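You operate a simulated robot arm through the tools that you are given. There is no shell and no other tool. Be economical: measure what you need, move in short steps, check, and stop when the job is done.

You run a simulated two-armed robot. Do the job below in one go: nothing can be reset, and whatever is moved stays where it is left.

## Task
Pick up the green box file from the top of the wheel bench with one hand, pass it to the other hand and put it on the top of the long table.

It is judged by the outcome, as a careful person would: the job done as asked, and still so three seconds after it is handed in. It fails if anything else is knocked over, pushed out of place, dropped, spilled or broken.

## Robot
Two 7-joint arms with two-finger parallel grippers on one trunk, on a base that drives. Base frame: it is fixed to the floor where the robot stands at the start and does not move with it; the origin is under the middle of the robot, x ahead of it, y to its left, z up. Units: m, rad, N and s.
The left shoulder is at the start at [0.218, 0.171, 1.027], the right one opposite. Places, roughly: top of the long table [-3.8, -1.2, 0.7]. Payload 4.4 kg a hand.
The tool frame of a hand sits at the grasp point between the pads (the TCP): z along the fingers, y along the line on which they close. The tips reach 0.023 m beyond it. Largest opening 0.094 m; finger width 0.038, thickness 0.01; the body of the gripper, 0.054 by 0.096 m, starts 0.039 m behind the TCP.
Orientation is that of the tool frame in the base frame, as a unit quaternion [w, x, y, z]. With the fingers straight down and closing along the base's y, the tool's x points along the base's -x, its y along +y and its z along -z.

## Interface
- The arms move only by the tool servo_tool. It takes "left_motion", "right_motion" or both (then of equal length, played together; a hand with none holds still); each is a list of rows, each a list of 7 numbers: the shift along the tool's x, y, z in units of 25 mm (1.0 is 25 mm), then the turn, a rotation vector about the tool's x, y, z in units of 4 degrees (1.0 is 4 degrees), then the finger opening in m, from 0 to 0.094. In form: [[x, y, z, rx, ry, rz, claw], ...]. A call has 1 to 8 rows; each row shifts and turns the commanded pose from where the row before left it, along the tool's axes as they then stand. A call with a number of a shift or a turn outside -1 to 1 is refused whole. Rows are played at 5 a second. More than 0.05 m and 0.15 rad between two rows, or a gripper value outside its range, and nothing of the call is played. Where a pose cannot be reached the arm comes as near as it can. A force on the tool above 40 N (or 10 N above the force at the start of the call, whichever is more), or a blocked arm, ends the call early, and 0.2 s more pass. The fingers move at their own pace (about 0.072 m/s each) and stop on an object; they squeeze with about 38 N. The grip force told is the motor's: it shows also when the fingers shut on nothing. Time passes only in rows, and 0.2 s behind the last, so rows that do not move let the fingers close. It gives the time, the measured TCP pose, the force on the tool (base axes), the opening and the grip force at its end, in the units of the frame above (readings bear some noise), with the torque about the TCP (base axes, N m) and any sound that the robot's microphone picked up.
- Cameras (640 x 400 px; columns grow to the right, rows downward): "scene" is now at [0.3554, -0.0261, 1.1988]; the picture's right is [-0.25, -0.97, 0.00], its down [-0.02, 0.01, -1.00] and it looks along [0.97, -0.25, -0.02] (base axes); focal length 214 px, centre (320, 200). "left" rides on the left gripper at [0.086, -0.016, -0.075] in its tool frame; the picture's right is [0.18, 0.98, 0.00], its down [-0.58, 0.11, -0.81] and it looks along [-0.79, 0.15, 0.59] (tool axes); focal length 243 px, centre (320, 200). "right" rides on the right gripper at [0.087, 0.016, -0.075] in its tool frame; the picture's right is [-0.18, 0.98, 0.00], its down [-0.58, -0.11, -0.81] and it looks along [-0.79, -0.15, 0.59] (tool axes); focal length 243 px, centre (320, 200). There is no depth. A picture from a camera that has moved, and an enlarged one, comes with that camera's place and axes in the base frame and with its lens. The place of the scene camera against the robot may be out by one fixed shift of up to 0.012 m in any direction.
- grab_frame(camera): a new picture of that camera. No time passes.
- move_column(by): slides the trunk up (or, below 0, down) by that many m; the arms and the scene camera ride with it, the base frame stays. It gives what a move gives, with no picture.
- steer(legs): drives the robot by 1 to 6 legs, each [ahead, left, turn to the left] in m, m and rad, along the robot's own axes; the way and the turn of a leg run together, so that a leg with both is an arc; at most 1.5 m and 3.142 rad a leg. The arms and the cameras ride along, it lands a little off, and it stops where it bumps. It gives what a move gives.
- aim_head(pan, tilt): turns the head with the scene camera to pan (to the left, within 1.396 rad either way) and tilt (down, from -0.506 to 1.204), counted from straight ahead of the robot. It gives what a move gives.
- inspect(camera, box): a new picture of the part [left, top, right, bottom] of that camera's present view, enlarged. No time passes.
- sign_off(): hands the job in; it is judged then, once.

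Go step by step. Nothing tells you exact positions but the pictures and the camera data: compare them with the known pose of the tool, close in by small moves and look again before you grip or let go. The budget is 120 turns and 108 pictures, counting those below and the enlarged ones. Unless the task says otherwise, let go and move clear before handing in, and close with one line.

The tools are called after ">>>" as name(argument=value, ...) on one line, values as JSON. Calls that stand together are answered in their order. servo_tool: Moves the arms, as the interface text tells. Its arguments: {"type":"object","properties":{"left_motion":{"type":"array","items":{"type":"array","items":{"type":"number"}}},"right_motion":{"type":"array","items":{"type":"array","items":{"type":"number"}}}},"required":[]} The other tools are called the same way: move_column (by) slides the trunk up or down; steer (legs) drives the base; aim_head (pan, tilt) turns the head that bears the scene camera; grab_frame (camera) takes a picture; inspect (camera, box) takes an enlarged picture of a part of a camera's view; sign_off () hands the job in.

At the start:

```text
time: 0.0
left_eef_pos: [0.4856, 0.2226, 1.1728]
left_orientation: [0.0, 0.0, 1.0, -0.001]
left_force: [-0.4, -0.5, -0.1]
left_ft_torque: [0.0, 0.03, 0.01]
left_grip_width: 0.0939
left_finger_force: 0.1
right_eef_pos: [0.4103, -0.2061, 1.2221]
right_orientation: [0.0, -0.001, 1.0, 0.0]
right_force: [-0.9, -0.4, 0.2]
right_ft_torque: [0.03, 0.04, 0.02]
right_grip_width: 0.0943
right_finger_force: 0.0
trunk travel left (down, up): [-0.05, 0.338]
robot x, y, heading: [0.0016, -0.0003, -0.003]
head pan, tilt: [-0.258, 0.024]
```

scene: 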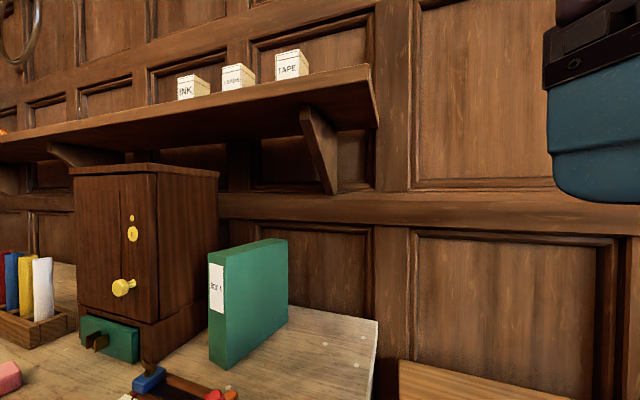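
right: 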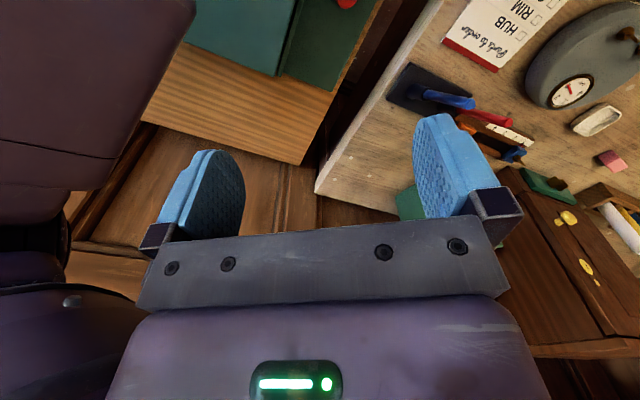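
left: 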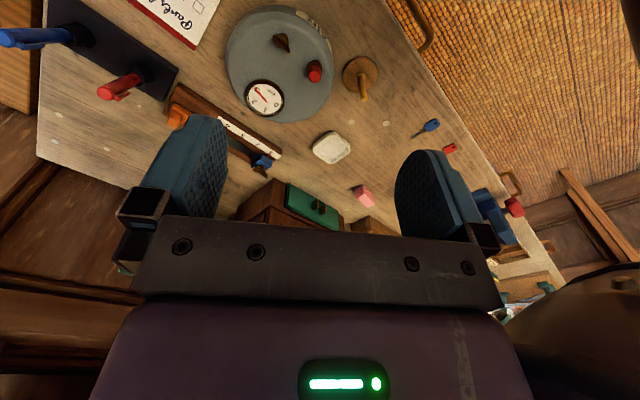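

I see the green box file standing at the right end of the bench, right of the wooden cabinet. I'll look further down and to both sides to place things.

>>> aim_head(pan=-0.2, tilt=0.6)

>>> grab_frame(camera="scene")

```text
time: 1.0
left_eef_pos: [0.4859, 0.2233, 1.174]
left_orientation: [0.001, 0.001, 1.0, 0.0]
left_force: [-0.9, 0.3, 0.0]
left_ft_torque: [0.02, 0.01, 0.01]
left_grip_width: 0.0938
left_finger_force: 0.0
right_eef_pos: [0.4112, -0.2048, 1.2223]
right_orientation: [-0.002, 0.001, 1.0, 0.0]
right_force: [-0.6, -0.4, 0.0]
right_ft_torque: [-0.01, -0.01, -0.01]
right_grip_width: 0.094
right_finger_force: 0.1
trunk travel left (down, up): [-0.05, 0.338]
robot x, y, heading: [0.0057, 0.0006, -0.003]
head pan, tilt: [-0.201, 0.6]
```

```text
104 pictures are left
camera scene: at [0.3545, -0.0206, 1.1458], right [-0.2, -0.98, 0.0], down [-0.55, 0.11, -0.83], along [0.81, -0.16, -0.56], focal length 214 px, centre (320, 200)
```

scene: 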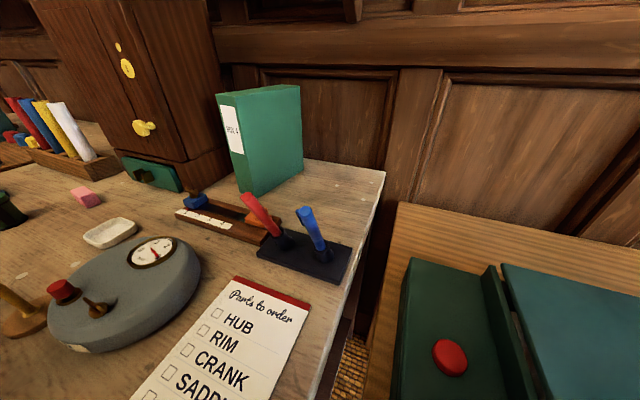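

The file stands upright with its label facing left/toward me. I'll raise the trunk for a second viewpoint to triangulate.

>>> move_column(by=0.3)

>>> grab_frame(camera="scene")

>>> inspect(camera="scene", box=[160, 60, 400, 260])

```text
time: 4.0
left_eef_pos: [0.4856, 0.2231, 1.4744]
left_orientation: [0.0, 0.0, 1.0, 0.001]
left_force: [0.3, 0.1, -0.2]
left_ft_torque: [-0.01, 0.0, -0.01]
left_grip_width: 0.0942
left_finger_force: 0.0
right_eef_pos: [0.4102, -0.2063, 1.5221]
right_orientation: [-0.001, 0.0, 1.0, 0.0]
right_force: [0.0, -0.1, -0.7]
right_ft_torque: [0.01, -0.02, -0.01]
right_grip_width: 0.094
right_finger_force: 0.1
trunk travel left (down, up): [-0.35, 0.038]
robot x, y, heading: [-0.001, 0.0002, 0.006]
head pan, tilt: [-0.201, 0.6]
```

```text
103 pictures are left
camera scene: at [0.1362, -0.0206, 1.4851], right [-0.2, -0.98, 0.0], down [-0.55, 0.11, -0.83], along [0.81, -0.16, -0.56], focal length 214 px, centre (320, 200)
```

scene: 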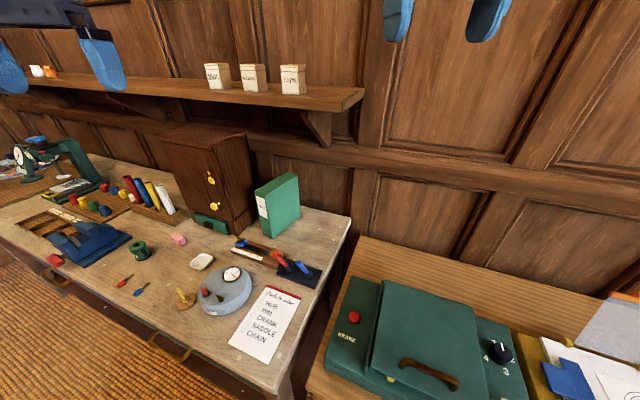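

```text
2.00 times, centred on (280, 160) of scene
camera zoom: at [0.1362, -0.0206, 1.4851], right [-0.2, -0.98, 0.0], down [-0.55, 0.11, -0.83], along [0.81, -0.16, -0.56], focal length 429 px, centre (400, 280)
```

zoom: 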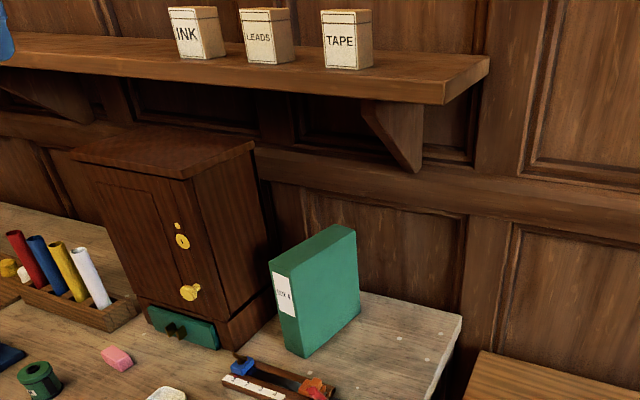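

Triangulation is rough; I'll take tight zooms of the file here, then from a lower trunk height.

>>> inspect(camera="scene", box=[240, 160, 320, 250])

>>> move_column(by=-0.2)

>>> inspect(camera="scene", box=[200, 60, 340, 250])

>>> grab_frame(camera="scene")

```text
4.44 times, centred on (280, 205) of scene
camera zoom: at [0.1362, -0.0206, 1.4851], right [-0.2, -0.98, 0.0], down [-0.55, 0.11, -0.83], along [0.81, -0.16, -0.56], focal length 953 px, centre (498, 178)
```

zoom: 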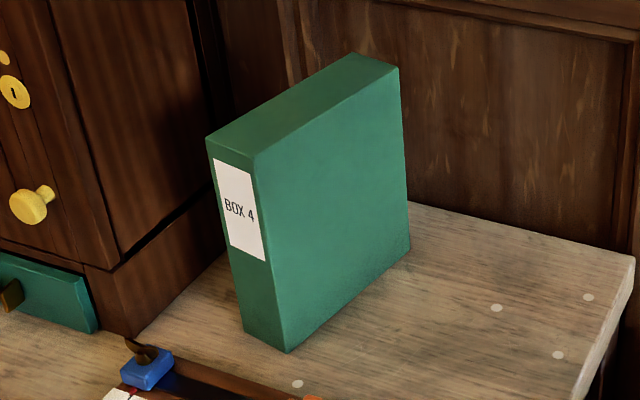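

```text
time: 6.2
left_eef_pos: [0.4847, 0.2232, 1.2755]
left_orientation: [0.002, 0.0, 1.0, 0.0]
left_force: [-0.6, -0.6, 1.0]
left_ft_torque: [0.03, -0.03, 0.05]
left_grip_width: 0.0939
left_finger_force: 0.1
right_eef_pos: [0.4082, -0.2063, 1.3229]
right_orientation: [0.0, 0.0, 1.0, -0.001]
right_force: [0.5, -0.5, -0.4]
right_ft_torque: [-0.03, 0.04, 0.02]
right_grip_width: 0.0941
right_finger_force: 0.0
trunk travel left (down, up): [-0.15, 0.238]
robot x, y, heading: [-0.0005, -0.0015, -0.0]
head pan, tilt: [-0.201, 0.6]
```

```text
2.11 times, centred on (270, 155) of scene
camera zoom: at [0.2566, -0.0207, 1.271], right [-0.2, -0.98, 0.0], down [-0.55, 0.11, -0.83], along [0.81, -0.16, -0.56], focal length 452 px, centre (425, 295)
```

zoom: 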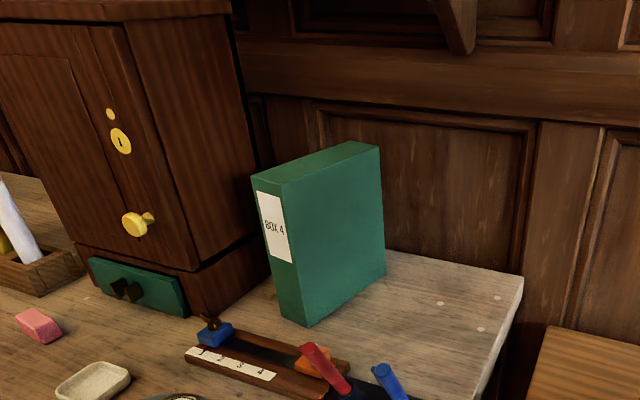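

```text
99 pictures are left
camera scene: at [0.2566, -0.0207, 1.271], right [-0.2, -0.98, 0.0], down [-0.55, 0.11, -0.83], along [0.81, -0.16, -0.56], focal length 214 px, centre (320, 200)
```

scene: 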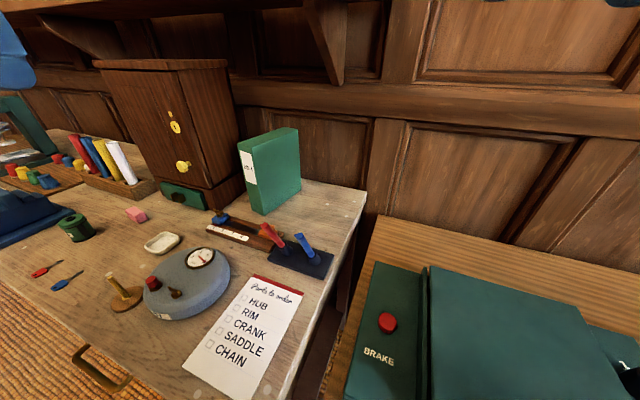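

The file's top is about 0.205 m above the bench (z≈0.88), running from about (0.79, 0.06) to (0.915, -0.063), ~0.06 thick, under an overhanging shelf with the cabinet behind-left. I'll grip its near-top part with the left hand, tilted to stay clear of the shelf; first I turn the hand.

>>> servo_tool(left_motion=[[0, 0, 0, 0, 0, 1, 0.094], [0, 0, 0, 0, 0, 1, 0.094], [0, 0, 0, 0, 0, 1, 0.094], [0, 0, 0, 0, 0, 1, 0.094], [0, 0, 0, 0, 0, 1, 0.094], [0, 0, 0, 0, 0, 1, 0.094], [0, 0, 0, 0, 0, 1, 0.094], [0, 0, 0, 0, 0, 1, 0.094]])

>>> servo_tool(left_motion=[[0, 0, 0, 0, 0, 1, 0.094], [0, 0, 0, 0, 0, 1, 0.094], [0, 0, 0, 0, 0, 1, 0.094], [0, 0, 0, 0, 0, 0.25, 0.094], [0, 0, 0, 0, -1, 0, 0.094], [0, 0, 0, 0, -1, 0, 0.094], [0, 0, 0, 0, -1, 0, 0.094], [0, 0, 0, 0, -1, 0, 0.094]])

>>> servo_tool(left_motion=[[0, 0, 0, 0, -1, 0, 0.094], [0, 0, 0, 0, -1, 0, 0.094], [0, 0, 0, 0, -1, 0, 0.094], [0, 0, 0, 0, -1, 0, 0.094], [0, 0, 0, 0, -0.75, 0, 0.094]])

>>> grab_frame(camera="left")

>>> grab_frame(camera="scene")

```text
time: 8.0
left_eef_pos: [0.4852, 0.2228, 1.274]
left_orientation: [0.0, 0.276, 0.961, 0.0]
left_force: [-0.2, 0.1, -1.3]
left_ft_torque: [0.0, -0.02, -0.02]
left_grip_width: 0.0939
left_finger_force: 0.2
right_eef_pos: [0.4099, -0.2052, 1.3222]
right_orientation: [-0.001, 0.0, 1.0, 0.0]
right_force: [0.4, 0.0, 0.1]
right_ft_torque: [0.03, 0.02, 0.0]
right_grip_width: 0.0941
right_finger_force: 0.0
trunk travel left (down, up): [-0.15, 0.238]
robot x, y, heading: [0.0004, -0.0021, -0.002]
head pan, tilt: [-0.201, 0.6]
```

```text
time: 9.8
left_eef_pos: [0.4851, 0.2241, 1.2737]
left_orientation: [0.129, 0.379, 0.915, -0.053]
left_force: [0.4, 0.0, 0.7]
left_ft_torque: [0.01, -0.02, 0.05]
left_grip_width: 0.0941
left_finger_force: 0.0
right_eef_pos: [0.4103, -0.2049, 1.3228]
right_orientation: [0.0, 0.0, 1.0, 0.0]
right_force: [-1.2, 0.9, 0.3]
right_ft_torque: [0.04, 0.01, 0.02]
right_grip_width: 0.0939
right_finger_force: 0.0
trunk travel left (down, up): [-0.15, 0.238]
robot x, y, heading: [-0.0011, -0.0026, -0.0]
head pan, tilt: [-0.201, 0.6]
```

```text
time: 10.9
left_eef_pos: [0.4848, 0.2224, 1.2739]
left_orientation: [0.278, 0.365, 0.881, -0.116]
left_force: [-1.1, -0.1, -0.6]
left_ft_torque: [-0.01, 0.0, 0.02]
left_grip_width: 0.0941
left_finger_force: 0.0
right_eef_pos: [0.4114, -0.2056, 1.3224]
right_orientation: [0.0, 0.0, 1.0, 0.0]
right_force: [-0.5, 0.1, -0.3]
right_ft_torque: [-0.01, 0.02, 0.0]
right_grip_width: 0.094
right_finger_force: 0.1
trunk travel left (down, up): [-0.15, 0.238]
robot x, y, heading: [-0.0002, -0.0007, -0.001]
head pan, tilt: [-0.201, 0.6]
```

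```text
98 pictures are left
camera left: at [0.3947, 0.2926, 1.2844], right [0.59, 0.8, -0.11], down [0.09, 0.07, 0.99], along [0.8, -0.59, -0.03], focal length 243 px, centre (320, 200)
```

left: 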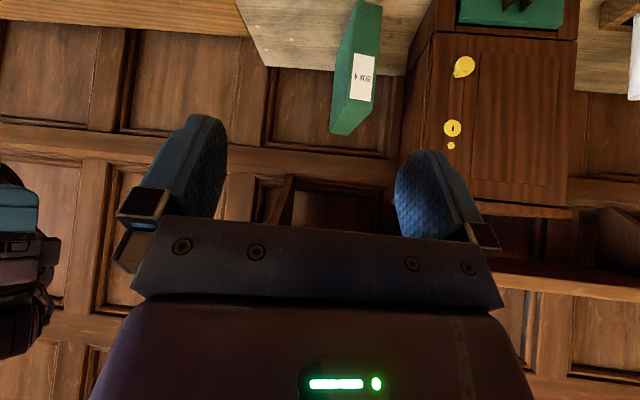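

```text
97 pictures are left
camera scene: at [0.2578, -0.0205, 1.2704], right [-0.2, -0.98, 0.0], down [-0.55, 0.11, -0.83], along [0.81, -0.16, -0.56], focal length 214 px, centre (320, 200)
```

scene: 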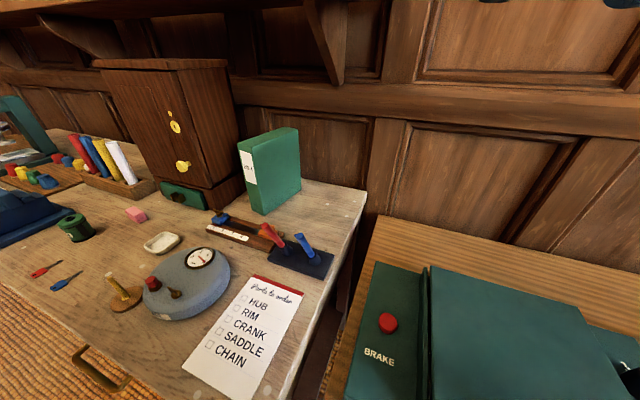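

The left camera shows the file spine upside down between the fingers' lines, as expected. I move most of the way to the pre-grasp point.

>>> servo_tool(left_motion=[[-0.593, 0.347, 0.924, 0, 0, 0, 0.094], [-0.593, 0.347, 0.924, 0, 0, 0, 0.094], [-0.593, 0.347, 0.924, 0, 0, 0, 0.094], [-0.593, 0.347, 0.924, 0, 0, 0, 0.094], [-0.593, 0.347, 0.924, 0, 0, 0, 0.094], [-0.593, 0.347, 0.924, 0, 0, 0, 0.094], [-0.593, 0.347, 0.924, 0, 0, 0, 0.094], [-0.593, 0.347, 0.924, 0, 0, 0, 0.094]])

>>> grab_frame(camera="left")

>>> grab_frame(camera="scene")

```text
time: 12.8
left_eef_pos: [0.6768, 0.1289, 1.1918]
left_orientation: [0.277, 0.365, 0.881, -0.115]
left_force: [-0.7, 0.2, -0.4]
left_ft_torque: [-0.01, 0.03, -0.02]
left_grip_width: 0.0939
left_finger_force: 0.1
right_eef_pos: [0.4112, -0.2068, 1.3212]
right_orientation: [-0.002, 0.001, 1.0, 0.0]
right_force: [0.6, -0.1, -0.7]
right_ft_torque: [-0.03, 0.0, 0.01]
right_grip_width: 0.0939
right_finger_force: 0.2
trunk travel left (down, up): [-0.15, 0.238]
robot x, y, heading: [0.0004, 0.0004, 0.002]
head pan, tilt: [-0.201, 0.6]
```

```text
96 pictures are left
camera left: at [0.587, 0.1983, 1.2018], right [0.59, 0.8, -0.11], down [0.09, 0.07, 0.99], along [0.8, -0.59, -0.03], focal length 243 px, centre (320, 200)
```

left: 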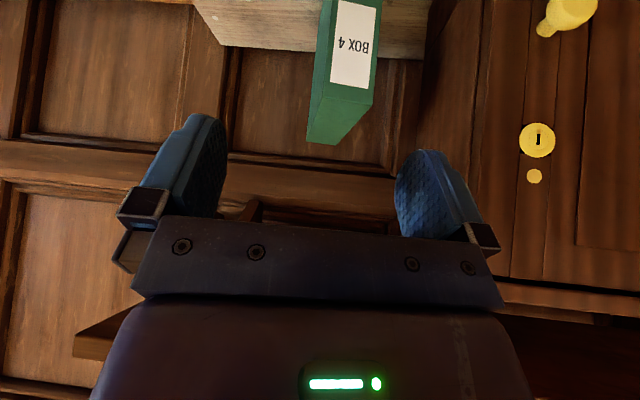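

```text
95 pictures are left
camera scene: at [0.2587, -0.0208, 1.27], right [-0.2, -0.98, 0.0], down [-0.55, 0.11, -0.82], along [0.81, -0.16, -0.57], focal length 214 px, centre (320, 200)
```

scene: 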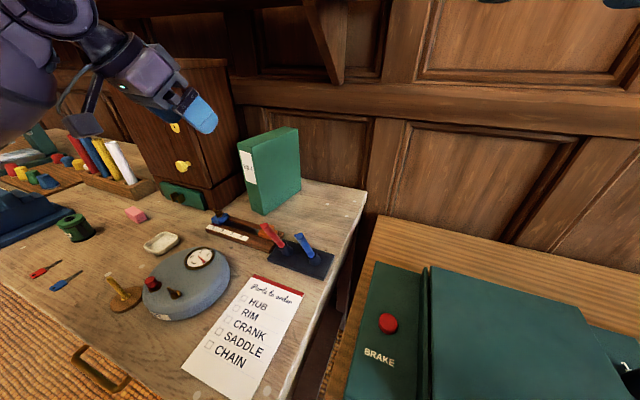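

Now zooming in to refine the file's position from the wrist camera.

>>> inspect(camera="left", box=[260, 0, 440, 160])

```text
2.50 times, centred on (350, 80) of left
camera zoom: at [0.587, 0.1983, 1.2018], right [0.59, 0.8, -0.11], down [0.09, 0.07, 0.99], along [0.8, -0.59, -0.03], focal length 606 px, centre (245, 500)
```

zoom: 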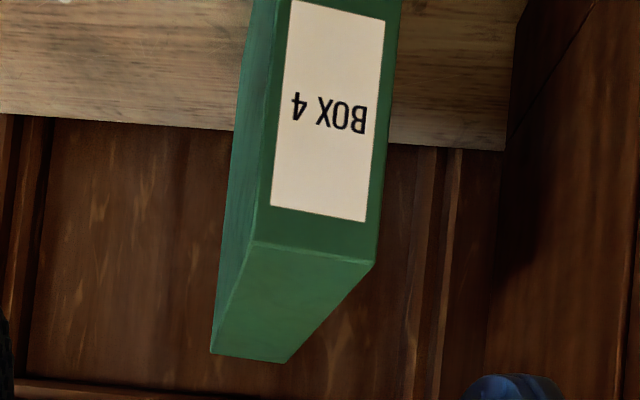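

The wrist view puts the file's mid-plane about 9 mm further than the scene estimate and its thickness at about 53 mm. Moving to pre-grasp with that correction.

>>> servo_tool(left_motion=[[-0.655, 0.42, 0.983, 0, 0, 0, 0.094], [-0.655, 0.42, 0.983, 0, 0, 0, 0.094], [-0.655, 0.42, 0.983, 0, 0, 0, 0.094], [-0.655, 0.42, 0.983, 0, 0, 0, 0.094]])

>>> grab_frame(camera="left")

>>> grab_frame(camera="scene")

```text
time: 13.8
left_eef_pos: [0.7869, 0.081, 1.1451]
left_orientation: [0.277, 0.364, 0.882, -0.115]
left_force: [0.4, 1.2, 0.2]
left_ft_torque: [0.0, -0.03, 0.02]
left_grip_width: 0.0938
left_finger_force: 0.0
right_eef_pos: [0.4108, -0.2063, 1.322]
right_orientation: [-0.001, 0.0, 1.0, 0.0]
right_force: [0.0, 0.0, -0.1]
right_ft_torque: [0.0, -0.01, 0.02]
right_grip_width: 0.0939
right_finger_force: 0.2
trunk travel left (down, up): [-0.15, 0.238]
robot x, y, heading: [0.0017, -0.0024, -0.001]
head pan, tilt: [-0.201, 0.6]
```

```text
93 pictures are left
camera left: at [0.6962, 0.1498, 1.1556], right [0.59, 0.8, -0.11], down [0.09, 0.07, 0.99], along [0.8, -0.59, -0.03], focal length 243 px, centre (320, 200)
```

left: 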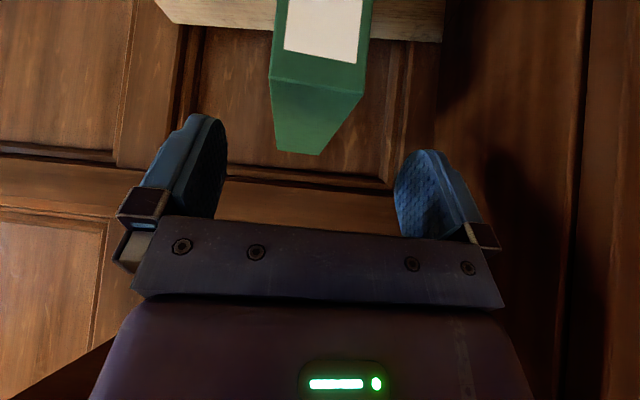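

```text
92 pictures are left
camera scene: at [0.2589, -0.021, 1.27], right [-0.2, -0.98, 0.0], down [-0.55, 0.11, -0.82], along [0.81, -0.16, -0.57], focal length 214 px, centre (320, 200)
```

scene: 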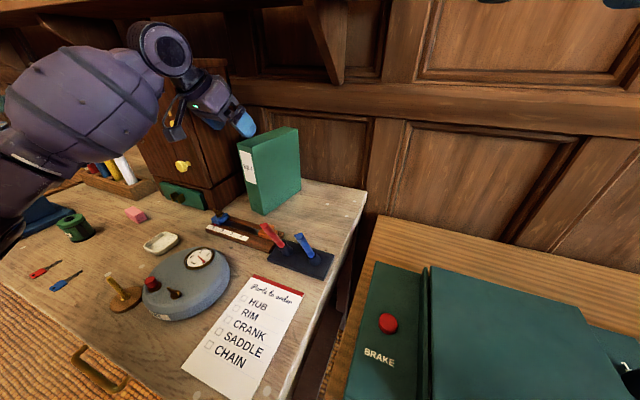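

Both wrist views agree (top z=1.085, spine centre at (0.805, 0.060), direction exactly 45°). Sliding in along the tool axis.

>>> servo_tool(left_motion=[[-0.06, -0.03, 0.97, 0, 0, 0, 0.094], [-0.06, -0.03, 0.97, 0, 0, 0, 0.094], [-0.06, -0.03, 0.97, 0, 0, 0, 0.094], [-0.06, -0.01, 0.97, 0, 0, 0, 0.094]])

>>> grab_frame(camera="left")

>>> inspect(camera="scene", box=[160, 40, 340, 230])

```text
time: 14.8
left_eef_pos: [0.826, 0.0361, 1.0699]
left_orientation: [0.278, 0.365, 0.881, -0.115]
left_force: [0.2, 0.8, 0.9]
left_ft_torque: [0.03, 0.0, 0.02]
left_grip_width: 0.0939
left_finger_force: 0.1
right_eef_pos: [0.4113, -0.206, 1.3228]
right_orientation: [-0.001, 0.0, 1.0, 0.0]
right_force: [-0.4, -0.9, 0.1]
right_ft_torque: [0.01, 0.01, 0.01]
right_grip_width: 0.094
right_finger_force: 0.0
trunk travel left (down, up): [-0.15, 0.238]
robot x, y, heading: [0.0002, -0.0038, -0.005]
head pan, tilt: [-0.201, 0.6]
```

```text
91 pictures are left
camera left: at [0.7356, 0.1064, 1.0805], right [0.59, 0.8, -0.11], down [0.09, 0.07, 0.99], along [0.8, -0.59, -0.03], focal length 243 px, centre (320, 200)
```

left: 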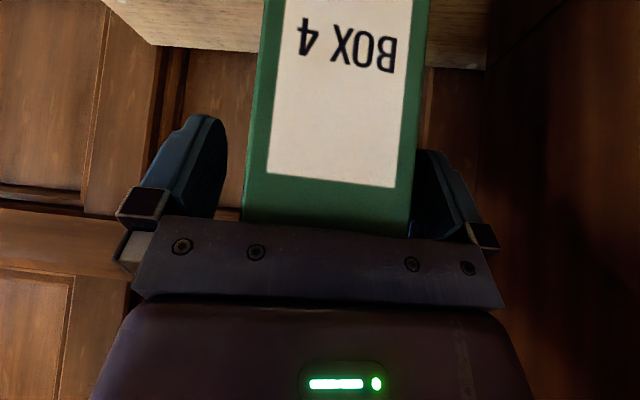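

```text
2.11 times, centred on (250, 135) of scene
camera zoom: at [0.2581, -0.0206, 1.2703], right [-0.2, -0.98, 0.0], down [-0.55, 0.11, -0.83], along [0.81, -0.16, -0.56], focal length 452 px, centre (467, 337)
```

zoom: 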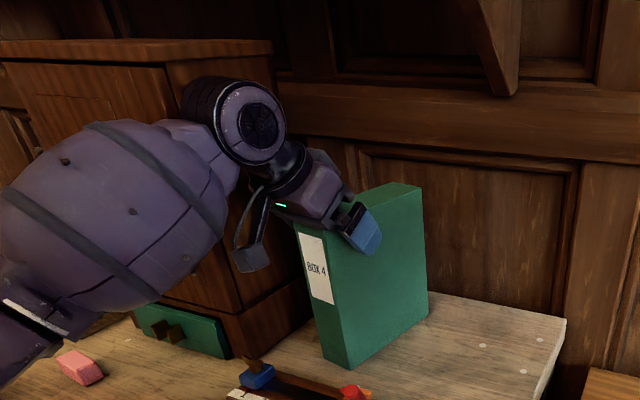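

The file sits between the fingers, roughly centred. Closing.

>>> servo_tool(left_motion=[[0, 0, 0, 0, 0, 0, 0.07], [0, 0, 0, 0, 0, 0, 0.058], [0, 0, 0, 0, 0, 0, 0.04], [0, 0, 0, 0, 0, 0, 0.03], [0, 0, 0, 0, 0, 0, 0.02], [0, 0, 0, 0, 0, 0, 0.02]])

>>> grab_frame(camera="left")

```text
time: 16.1
left_eef_pos: [0.8264, 0.0364, 1.0702]
left_orientation: [0.278, 0.365, 0.881, -0.115]
left_force: [-1.7, -1.5, 0.2]
left_ft_torque: [-0.36, 0.05, -0.29]
left_grip_width: 0.0547
left_finger_force: 37.9
right_eef_pos: [0.4105, -0.2062, 1.322]
right_orientation: [-0.001, 0.0, 1.0, 0.0]
right_force: [-0.1, -0.3, 0.3]
right_ft_torque: [0.03, -0.04, 0.01]
right_grip_width: 0.0941
right_finger_force: 0.1
trunk travel left (down, up): [-0.15, 0.238]
robot x, y, heading: [0.0015, -0.0006, 0.001]
head pan, tilt: [-0.201, 0.6]
```

```text
89 pictures are left
camera left: at [0.7352, 0.1062, 1.0808], right [0.59, 0.8, -0.11], down [0.09, 0.07, 0.99], along [0.8, -0.59, -0.03], focal length 243 px, centre (320, 200)
```

left: 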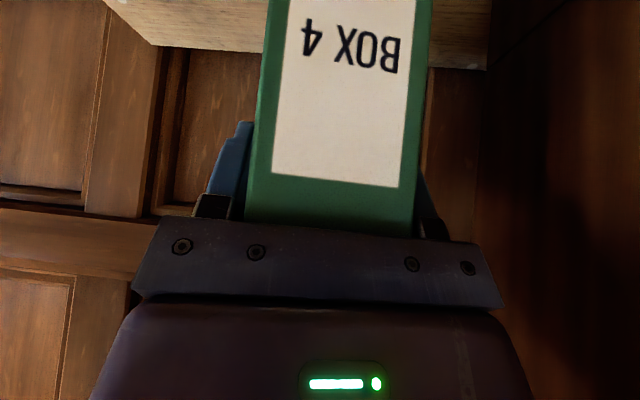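

Gripped at 54.7 mm width. Lifting a little to feel the weight.

>>> servo_tool(left_motion=[[-0.2, 0, -0.29, 0, 0, 0, 0.02], [-0.2, 0, -0.29, 0, 0, 0, 0.02], [-0.287, 0, -0.41, 0, 0, 0, 0.02], [-0.287, 0, -0.41, 0, 0, 0, 0.02], [-0.287, 0, -0.41, 0, 0, 0, 0.02]])

>>> inspect(camera="scene", box=[160, 40, 340, 230])

>>> grab_frame(camera="left")

```text
time: 17.4
left_eef_pos: [0.8273, 0.0353, 1.1264]
left_orientation: [0.278, 0.365, 0.881, -0.115]
left_force: [-0.6, -0.5, -6.6]
left_ft_torque: [0.24, 0.25, -0.02]
left_grip_width: 0.0547
left_finger_force: 38.0
right_eef_pos: [0.4113, -0.2065, 1.3228]
right_orientation: [-0.001, 0.0, 1.0, 0.0]
right_force: [0.4, -0.3, 0.2]
right_ft_torque: [-0.01, -0.04, 0.02]
right_grip_width: 0.0942
right_finger_force: 0.1
trunk travel left (down, up): [-0.15, 0.238]
robot x, y, heading: [-0.0001, -0.0001, 0.002]
head pan, tilt: [-0.201, 0.6]
```

```text
2.11 times, centred on (250, 135) of scene
camera zoom: at [0.2583, -0.0207, 1.2703], right [-0.2, -0.98, 0.0], down [-0.55, 0.11, -0.82], along [0.81, -0.16, -0.57], focal length 452 px, centre (467, 337)
```

zoom: 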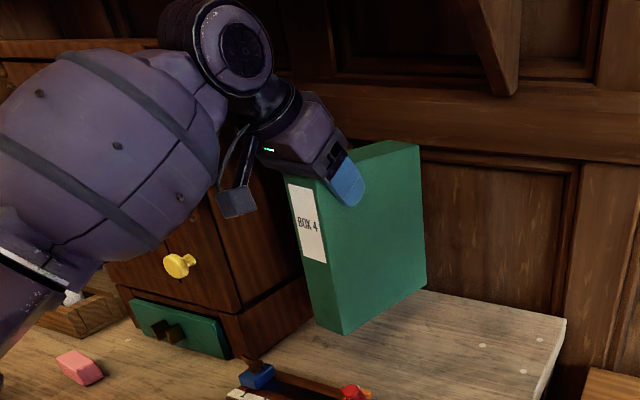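

```text
87 pictures are left
camera left: at [0.7369, 0.1054, 1.1369], right [0.59, 0.8, -0.11], down [0.09, 0.07, 0.99], along [0.8, -0.59, -0.03], focal length 243 px, centre (320, 200)
```

left: 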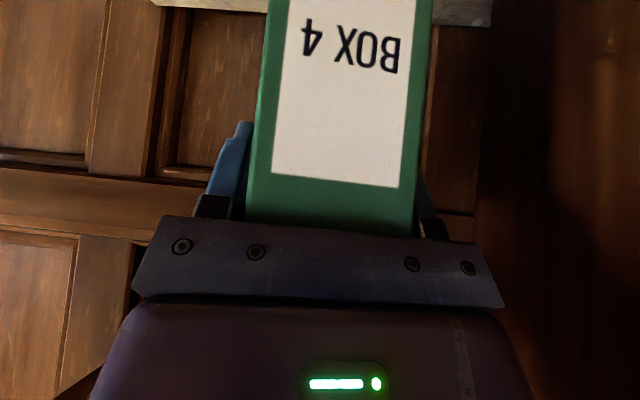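

Lifted 0.056 m without slip (about 0.67 kg). I'll bring it back and up, away from the shelf.

>>> servo_tool(left_motion=[[0.235, -0.707, -0.897, 0, 0, 0, 0.02], [0.235, -0.707, -0.897, 0, 0, 0, 0.02], [0.235, -0.707, -0.897, 0, 0, 0, 0.02], [0.235, -0.707, -0.897, 0, 0, 0, 0.02], [0.235, -0.707, -0.897, 0, 0, 0, 0.02], [0.235, -0.707, -0.897, 0, 0, 0, 0.02]])

>>> grab_frame(camera="scene")

```text
time: 18.8
left_eef_pos: [0.6738, 0.0367, 1.2168]
left_orientation: [0.278, 0.365, 0.881, -0.115]
left_force: [-2.0, 0.4, -6.6]
left_ft_torque: [0.22, 0.25, 0.02]
left_grip_width: 0.0547
left_finger_force: 37.9
right_eef_pos: [0.4094, -0.2075, 1.3223]
right_orientation: [0.001, 0.0, 1.0, 0.0]
right_force: [-1.2, 0.3, 0.2]
right_ft_torque: [0.0, -0.02, 0.0]
right_grip_width: 0.0939
right_finger_force: 0.0
trunk travel left (down, up): [-0.15, 0.238]
robot x, y, heading: [-0.0015, -0.0034, 0.002]
head pan, tilt: [-0.201, 0.6]
```

```text
86 pictures are left
camera scene: at [0.2576, -0.0207, 1.2706], right [-0.2, -0.98, 0.0], down [-0.55, 0.11, -0.83], along [0.81, -0.16, -0.56], focal length 214 px, centre (320, 200)
```

scene: 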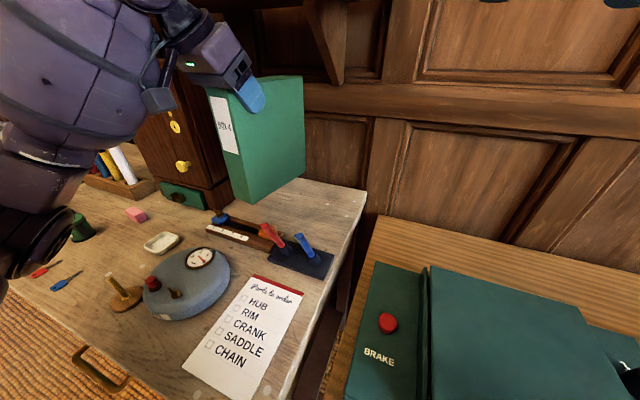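

File is clear. Before driving back, I look around left and right with the head.

>>> aim_head(pan=1.39, tilt=0.35)

>>> grab_frame(camera="scene")

>>> aim_head(pan=-1.39, tilt=0.35)

>>> grab_frame(camera="scene")

```text
time: 20.4
left_eef_pos: [0.6763, 0.0365, 1.2155]
left_orientation: [0.277, 0.365, 0.881, -0.115]
left_force: [-0.6, 0.5, -7.2]
left_ft_torque: [0.27, 0.27, 0.01]
left_grip_width: 0.0549
left_finger_force: 38.3
right_eef_pos: [0.4116, -0.2067, 1.3224]
right_orientation: [-0.001, 0.001, 1.0, 0.0]
right_force: [-0.2, 0.4, 0.1]
right_ft_torque: [-0.03, 0.03, -0.02]
right_grip_width: 0.0941
right_finger_force: 0.2
trunk travel left (down, up): [-0.15, 0.238]
robot x, y, heading: [0.0029, -0.003, 0.002]
head pan, tilt: [1.389, 0.351]
```

```text
85 pictures are left
camera scene: at [0.1888, 0.0886, 1.293], right [0.98, -0.18, 0.0], down [-0.06, -0.34, -0.94], along [0.17, 0.92, -0.34], focal length 214 px, centre (320, 200)
```

scene: 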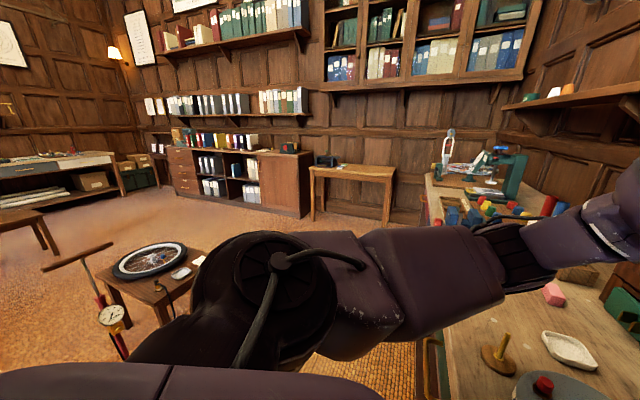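

```text
time: 22.9
left_eef_pos: [0.6747, 0.0367, 1.2137]
left_orientation: [0.277, 0.365, 0.881, -0.115]
left_force: [-0.1, 0.3, -7.1]
left_ft_torque: [0.28, 0.23, 0.05]
left_grip_width: 0.0546
left_finger_force: 37.7
right_eef_pos: [0.4102, -0.2073, 1.3225]
right_orientation: [-0.001, 0.001, 1.0, 0.0]
right_force: [0.0, -0.1, 1.4]
right_ft_torque: [-0.01, 0.02, 0.0]
right_grip_width: 0.0941
right_finger_force: 0.1
trunk travel left (down, up): [-0.15, 0.238]
robot x, y, heading: [0.0029, 0.0029, -0.003]
head pan, tilt: [-1.389, 0.351]
```

```text
84 pictures are left
camera scene: at [0.1888, -0.0946, 1.293], right [-0.98, -0.18, 0.0], down [-0.06, 0.34, -0.94], along [0.17, -0.92, -0.34], focal length 214 px, centre (320, 200)
```

scene: 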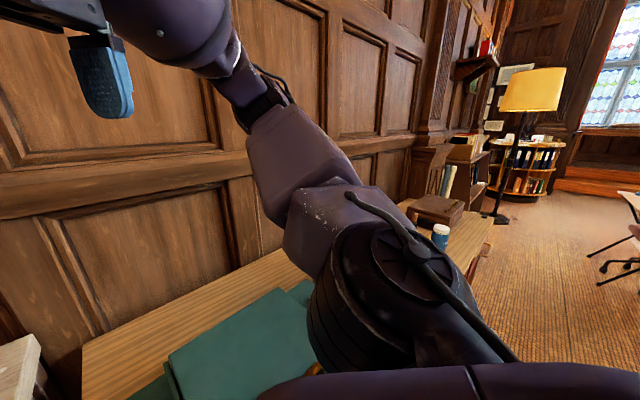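

There's a table to the right, a wheel table and pump back-left, and open floor otherwise. I back up 0.4 m straight, then do the handover in free space.

>>> steer(legs=[[-0.4, 0, 0]])

>>> aim_head(pan=0, tilt=0.25)

>>> grab_frame(camera="scene")

```text
time: 25.4
left_eef_pos: [0.2734, 0.0377, 1.2159]
left_orientation: [0.276, 0.363, 0.882, -0.114]
left_force: [0.4, -0.7, -7.3]
left_ft_torque: [0.25, 0.24, -0.01]
left_grip_width: 0.055
left_finger_force: 38.1
right_eef_pos: [0.0098, -0.2048, 1.3216]
right_orientation: [-0.001, -0.002, 1.0, 0.0]
right_force: [-0.3, -0.3, 0.0]
right_ft_torque: [0.01, -0.03, -0.01]
right_grip_width: 0.0941
right_finger_force: 0.0
trunk travel left (down, up): [-0.15, 0.238]
robot x, y, heading: [-0.4024, -0.0008, 0.002]
head pan, tilt: [-1.389, 0.351]
```

```text
time: 26.9
left_eef_pos: [0.2729, 0.0383, 1.2154]
left_orientation: [0.277, 0.364, 0.882, -0.115]
left_force: [0.4, 0.5, -6.6]
left_ft_torque: [0.25, 0.28, -0.01]
left_grip_width: 0.0549
left_finger_force: 38.9
right_eef_pos: [0.0096, -0.2046, 1.3215]
right_orientation: [-0.001, -0.001, 1.0, 0.0]
right_force: [-0.1, 0.0, 0.9]
right_ft_torque: [0.0, 0.0, 0.02]
right_grip_width: 0.0942
right_finger_force: 0.0
trunk travel left (down, up): [-0.15, 0.238]
robot x, y, heading: [-0.402, -0.0006, 0.004]
head pan, tilt: [0.0, 0.25]
```

```text
83 pictures are left
camera scene: at [-0.1369, -0.0029, 1.3024], right [0.0, -1.0, 0.0], down [-0.25, 0.0, -0.97], along [0.97, 0.0, -0.25], focal length 214 px, centre (320, 200)
```

scene: 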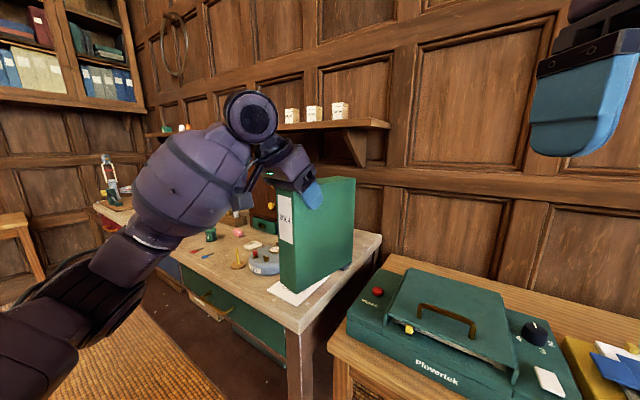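

The file hangs steady in front. I'll turn it with the left hand so its length runs left–right, and begin turning the right hand to mirror it.

>>> servo_tool(left_motion=[[0, 0, 0, 0.538, 0, 0.768, 0.02], [0, 0, 0, 0.538, 0, 0.768, 0.02], [0, 0, 0, 0.538, 0, 0.768, 0.02], [0, 0, 0, 0.538, 0, 0.768, 0.02], [0, 0, 0, 0.538, 0, 0.768, 0.02], [0, 0, 0, 0.538, 0, 0.768, 0.02], [0, 0, 0, 0.538, 0, 0.768, 0.02], [0, 0, 0, 0.538, 0, 0.768, 0.02]], right_motion=[[0, 0, 0, 0, 0, -1, 0.094], [0, 0, 0, 0, 0, -1, 0.094], [0, 0, 0, 0, 0, -1, 0.094], [0, 0, 0, 0, 0, -1, 0.094], [0, 0, 0, 0, 0, -1, 0.094], [0, 0, 0, 0, 0, -1, 0.094], [0, 0, 0, 0, 0, -1, 0.094], [0, 0, 0, 0, 0, -1, 0.094]])

>>> servo_tool(left_motion=[[0, 0, 0, 0.538, 0, 0.768, 0.02], [0, 0, 0, 0.538, 0, 0.768, 0.02], [0, 0, 0, 0.538, 0, 0.768, 0.02], [0, 0, 0, 0.538, 0, 0.768, 0.02], [0.18, -0.75, -0.126, 0, 0, 0, 0.02], [0.18, -0.75, -0.126, 0, 0, 0, 0.02], [0.18, -0.75, -0.126, 0, 0, 0, 0.02], [0.18, -0.75, -0.126, 0, 0, 0, 0.02]], right_motion=[[0, 0, 0, 0, 0, -1, 0.094], [0, 0, 0, 0, 0, -1, 0.094], [0, 0, 0, 0, 0, -1, 0.094], [0, 0, 0, 0, 0, -1, 0.094], [0, 0, 0, 0, 0, -1, 0.094], [0, 0, 0, 0, 0, -1, 0.094], [0, 0, 0, 0, 0, -1, 0.094], [0, 0, 0, 0, 0, -1, 0.094]])

>>> grab_frame(camera="scene")

```text
time: 28.7
left_eef_pos: [0.2733, 0.0382, 1.2161]
left_orientation: [0.238, 0.58, 0.757, -0.183]
left_force: [-0.1, 0.1, -7.9]
left_ft_torque: [0.34, 0.11, -0.03]
left_grip_width: 0.0549
left_finger_force: 38.5
right_eef_pos: [0.0108, -0.206, 1.3221]
right_orientation: [-0.001, -0.278, 0.961, 0.001]
right_force: [0.1, 0.2, 0.2]
right_ft_torque: [0.03, -0.03, 0.02]
right_grip_width: 0.094
right_finger_force: 0.0
trunk travel left (down, up): [-0.15, 0.238]
robot x, y, heading: [-0.4004, 0.0006, 0.004]
head pan, tilt: [0.0, 0.25]
```

```text
time: 30.5
left_eef_pos: [0.1962, 0.0621, 1.2166]
left_orientation: [0.213, 0.674, 0.675, -0.212]
left_force: [-0.3, 1.4, -7.1]
left_ft_torque: [0.35, 0.03, 0.0]
left_grip_width: 0.055
left_finger_force: 37.9
right_eef_pos: [0.0092, -0.2037, 1.3216]
right_orientation: [0.0, -0.531, 0.847, 0.001]
right_force: [0.2, -0.5, -0.3]
right_ft_torque: [0.01, 0.02, 0.0]
right_grip_width: 0.094
right_finger_force: 0.0
trunk travel left (down, up): [-0.15, 0.238]
robot x, y, heading: [-0.4006, 0.001, 0.008]
head pan, tilt: [0.0, 0.25]
```

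```text
82 pictures are left
camera scene: at [-0.1375, -0.0026, 1.3027], right [0.0, -1.0, 0.0], down [-0.25, 0.0, -0.97], along [0.97, 0.0, -0.25], focal length 214 px, centre (320, 200)
```

scene: 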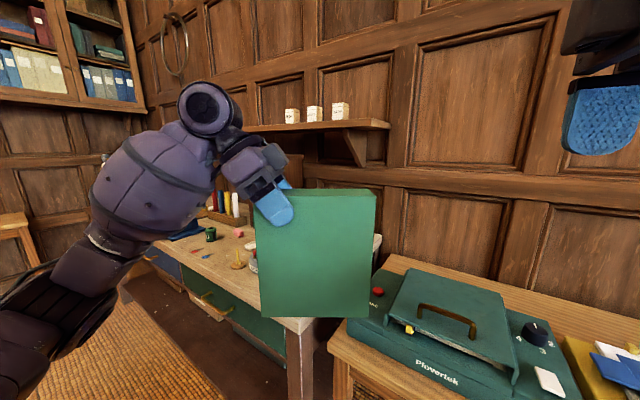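

The file is now face-on, lengthwise left–right. I finish turning and tilting the right hand.

>>> servo_tool(right_motion=[[0, 0, 0, 0, 0, -1, 0.094], [0, 0, 0, 0, 0, -1, 0.094], [0, 0, 0, 0, 0, -1, 0.094], [0, 0, 0, 0, 0, -1, 0.094], [0, 0, 0, 0, 0, -1, 0.094], [0, 0, 0, 0, 0, -1, 0.094], [0, 0, 0, 0, 0, -0.5, 0.094], [0, 0, 0, 0, -0.75, 0, 0.094]])

>>> servo_tool(right_motion=[[0, 0, 0, 0, -1, 0, 0.094], [0, 0, 0, 0, -1, 0, 0.094], [0, 0, 0, 0, -1, 0, 0.094], [0, 0, 0, 0, -1, 0, 0.094], [0, 0, 0, 0, -1, 0, 0.094], [0, 0, 0, 0, -1, 0, 0.094], [0, 0, 0, 0, -1, 0, 0.094], [0, 0, 0, 0, -1, 0, 0.094]])

>>> grab_frame(camera="right")

```text
time: 32.3
left_eef_pos: [0.1974, 0.0597, 1.2169]
left_orientation: [0.212, 0.673, 0.676, -0.212]
left_force: [0.2, 0.5, -8.1]
left_ft_torque: [0.38, -0.01, -0.01]
left_grip_width: 0.0549
left_finger_force: 37.4
right_eef_pos: [0.0099, -0.2057, 1.3217]
right_orientation: [-0.017, 0.708, -0.706, -0.019]
right_force: [1.2, 0.4, 0.1]
right_ft_torque: [0.03, 0.0, -0.02]
right_grip_width: 0.0942
right_finger_force: 0.0
trunk travel left (down, up): [-0.15, 0.238]
robot x, y, heading: [-0.3975, -0.0023, -0.002]
head pan, tilt: [0.0, 0.25]
```

```text
time: 34.1
left_eef_pos: [0.1973, 0.0595, 1.2159]
left_orientation: [0.212, 0.673, 0.676, -0.213]
left_force: [-0.5, -0.2, -6.8]
left_ft_torque: [0.37, 0.0, 0.0]
left_grip_width: 0.0547
left_finger_force: 37.9
right_eef_pos: [0.0082, -0.2051, 1.3225]
right_orientation: [-0.211, 0.675, -0.673, -0.214]
right_force: [0.5, -0.8, -0.7]
right_ft_torque: [0.0, 0.01, 0.01]
right_grip_width: 0.094
right_finger_force: 0.0
trunk travel left (down, up): [-0.15, 0.238]
robot x, y, heading: [-0.4002, 0.0016, 0.007]
head pan, tilt: [0.0, 0.25]
```

```text
81 pictures are left
camera right: at [-0.005, -0.318, 1.3322], right [-0.98, 0.15, 0.11], down [0.11, 0.01, 0.99], along [0.15, 0.99, -0.03], focal length 243 px, centre (320, 200)
```

right: 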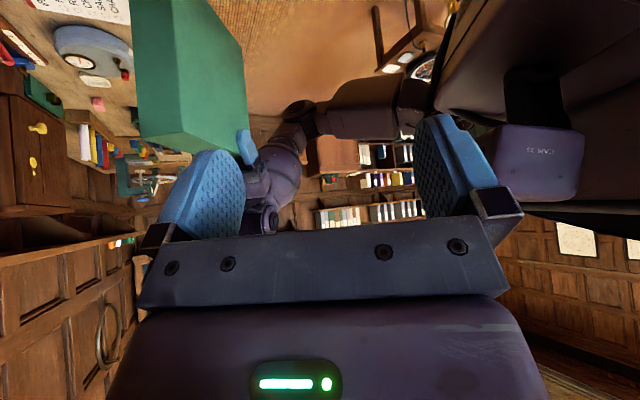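

Right hand is mirrored. I slide it forward in line with the file's right edge, still clear of it.

>>> servo_tool(right_motion=[[0, -0.945, 0, 0, 0, 0, 0.094], [0, -0.945, 0, 0, 0, 0, 0.094], [0, -0.945, 0, 0, 0, 0, 0.094], [0, -0.945, 0, 0, 0, 0, 0.094], [0, -0.945, 0, 0, 0, 0, 0.094], [0, -0.945, 0, 0, 0, 0, 0.094], [0, -0.945, 0, 0, 0, 0, 0.094], [0, -0.945, 0, 0, 0, 0, 0.094]])

>>> grab_frame(camera="right")

>>> inspect(camera="right", box=[240, 0, 400, 120])

>>> grab_frame(camera="scene")

```text
time: 35.9
left_eef_pos: [0.1986, 0.0604, 1.2155]
left_orientation: [0.212, 0.673, 0.676, -0.213]
left_force: [-0.3, 0.0, -6.7]
left_ft_torque: [0.36, -0.02, 0.01]
left_grip_width: 0.0548
left_finger_force: 38.3
right_eef_pos: [0.1954, -0.2043, 1.3205]
right_orientation: [-0.21, 0.676, -0.673, -0.214]
right_force: [0.5, 0.4, -0.4]
right_ft_torque: [-0.03, 0.03, 0.03]
right_grip_width: 0.0941
right_finger_force: 0.0
trunk travel left (down, up): [-0.15, 0.238]
robot x, y, heading: [-0.4006, 0.0032, 0.003]
head pan, tilt: [0.0, 0.25]
```

```text
80 pictures are left
camera right: at [0.1816, -0.3159, 1.3309], right [-0.98, 0.15, 0.11], down [0.11, 0.02, 0.99], along [0.14, 0.99, -0.03], focal length 243 px, centre (320, 200)
```

right: 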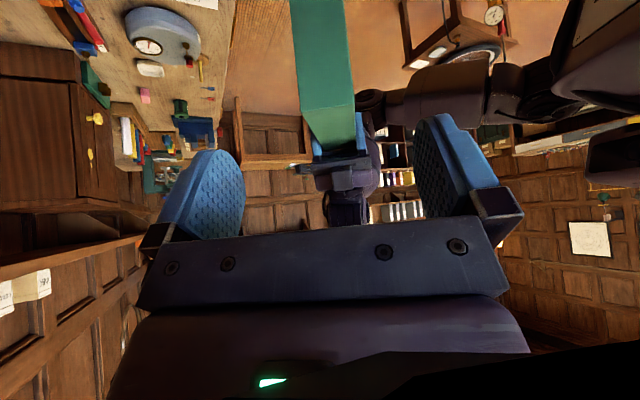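

```text
3.33 times, centred on (320, 60) of right
camera zoom: at [0.1816, -0.3159, 1.3309], right [-0.98, 0.15, 0.11], down [0.11, 0.02, 0.99], along [0.14, 0.99, -0.03], focal length 809 px, centre (320, 667)
```

zoom: 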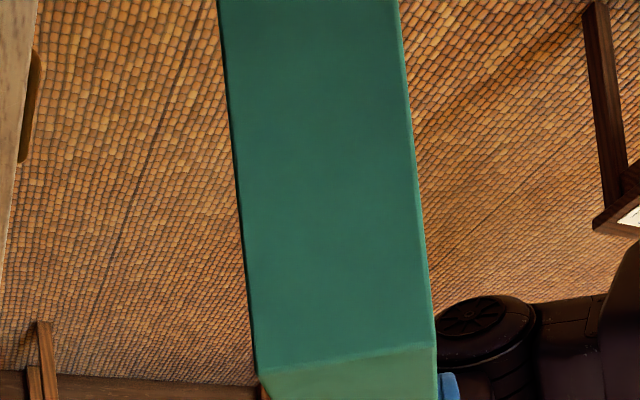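

```text
78 pictures are left
camera scene: at [-0.1363, -0.0026, 1.3022], right [0.0, -1.0, 0.0], down [-0.25, 0.0, -0.97], along [0.97, 0.0, -0.25], focal length 214 px, centre (320, 200)
```

scene: 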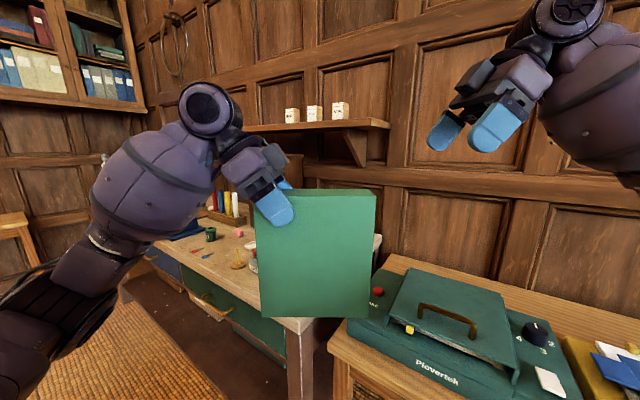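

The far edge of the file is at y≈-0.075 and mid-plane x≈0.2005. I move the right hand to pre-grasp and look again.

>>> servo_tool(right_motion=[[-0.708, -0.05, 0.98, 0, 0, 0, 0.094], [-0.708, -0.05, 0.98, 0, 0, 0, 0.094], [-0.708, -0.05, 0.98, 0, 0, 0, 0.094], [-0.708, -0.05, 0.98, 0, 0, 0, 0.094]])

>>> grab_frame(camera="right")

>>> inspect(camera="scene", box=[180, 60, 440, 330])

```text
time: 36.9
left_eef_pos: [0.1968, 0.0607, 1.2156]
left_orientation: [0.212, 0.673, 0.676, -0.213]
left_force: [0.2, 0.2, -8.0]
left_ft_torque: [0.35, 0.0, 0.01]
left_grip_width: 0.0545
left_finger_force: 38.0
right_eef_pos: [0.2032, -0.0898, 1.2802]
right_orientation: [-0.212, 0.675, -0.674, -0.214]
right_force: [0.0, -0.2, 0.5]
right_ft_torque: [0.0, -0.01, 0.01]
right_grip_width: 0.0942
right_finger_force: 0.0
trunk travel left (down, up): [-0.15, 0.238]
robot x, y, heading: [-0.4024, -0.0005, 0.0]
head pan, tilt: [0.0, 0.25]
```

```text
77 pictures are left
camera right: at [0.1885, -0.2013, 1.2902], right [-0.98, 0.15, 0.11], down [0.11, 0.01, 0.99], along [0.15, 0.99, -0.03], focal length 243 px, centre (320, 200)
```

right: 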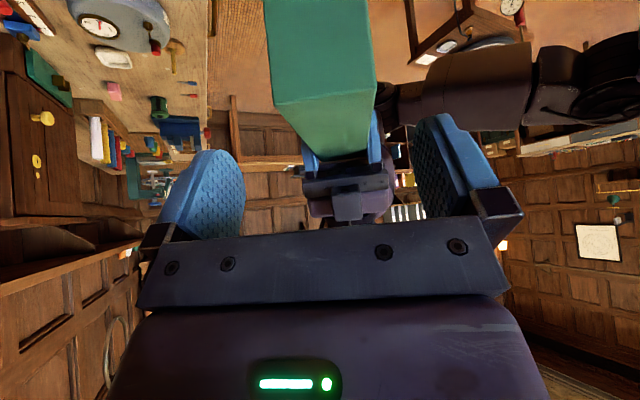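

```text
1.48 times, centred on (310, 195) of scene
camera zoom: at [-0.1365, -0.0022, 1.3022], right [0.0, -1.0, 0.0], down [-0.25, 0.0, -0.97], along [0.97, 0.0, -0.25], focal length 318 px, centre (335, 207)
```

zoom: 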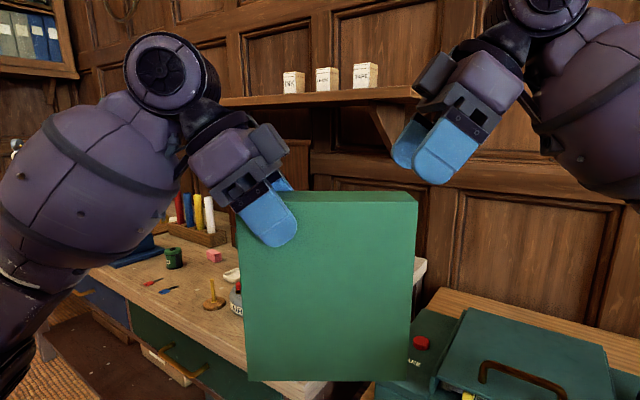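

Well aligned. Sliding the right hand onto the top-right corner.

>>> servo_tool(right_motion=[[-0.03, 0.03, 0.82, 0, 0, 0, 0.094], [-0.03, 0.03, 0.82, 0, 0, 0, 0.094], [-0.03, 0.03, 0.82, 0, 0, 0, 0.094], [-0.03, 0.03, 0.82, 0, 0, 0, 0.094]])

>>> grab_frame(camera="right")

>>> inspect(camera="scene", box=[180, 60, 440, 330])

```text
time: 37.9
left_eef_pos: [0.196, 0.0601, 1.2162]
left_orientation: [0.213, 0.673, 0.676, -0.213]
left_force: [0.1, -0.3, -8.0]
left_ft_torque: [0.36, -0.02, 0.01]
left_grip_width: 0.0548
left_finger_force: 38.2
right_eef_pos: [0.2007, -0.0418, 1.2144]
right_orientation: [-0.211, 0.675, -0.674, -0.213]
right_force: [1.0, 0.4, -0.5]
right_ft_torque: [0.01, 0.0, 0.0]
right_grip_width: 0.0939
right_finger_force: 0.1
trunk travel left (down, up): [-0.15, 0.238]
robot x, y, heading: [-0.4002, -0.0021, 0.01]
head pan, tilt: [0.0, 0.25]
```

```text
75 pictures are left
camera right: at [0.1859, -0.1548, 1.2249], right [-0.98, 0.15, 0.11], down [0.11, 0.01, 0.99], along [0.15, 0.99, -0.03], focal length 243 px, centre (320, 200)
```

right: 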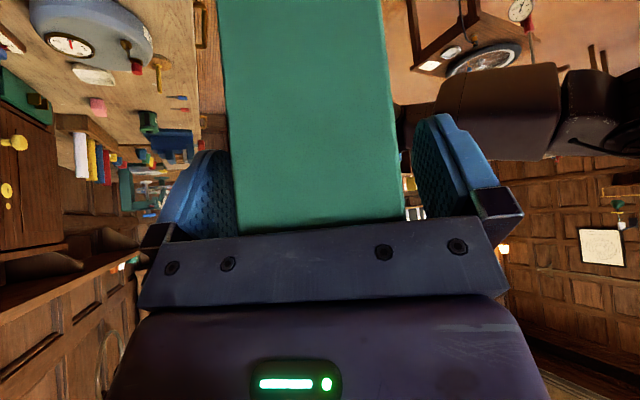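

```text
1.48 times, centred on (310, 195) of scene
camera zoom: at [-0.1365, -0.0027, 1.3023], right [0.0, -1.0, 0.0], down [-0.25, 0.0, -0.97], along [0.97, 0.0, -0.25], focal length 318 px, centre (335, 207)
```

zoom: 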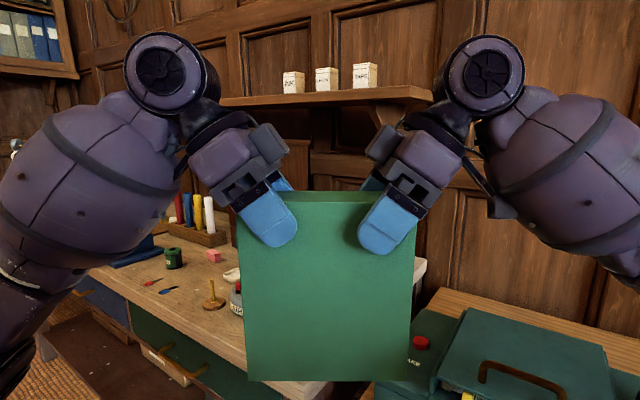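

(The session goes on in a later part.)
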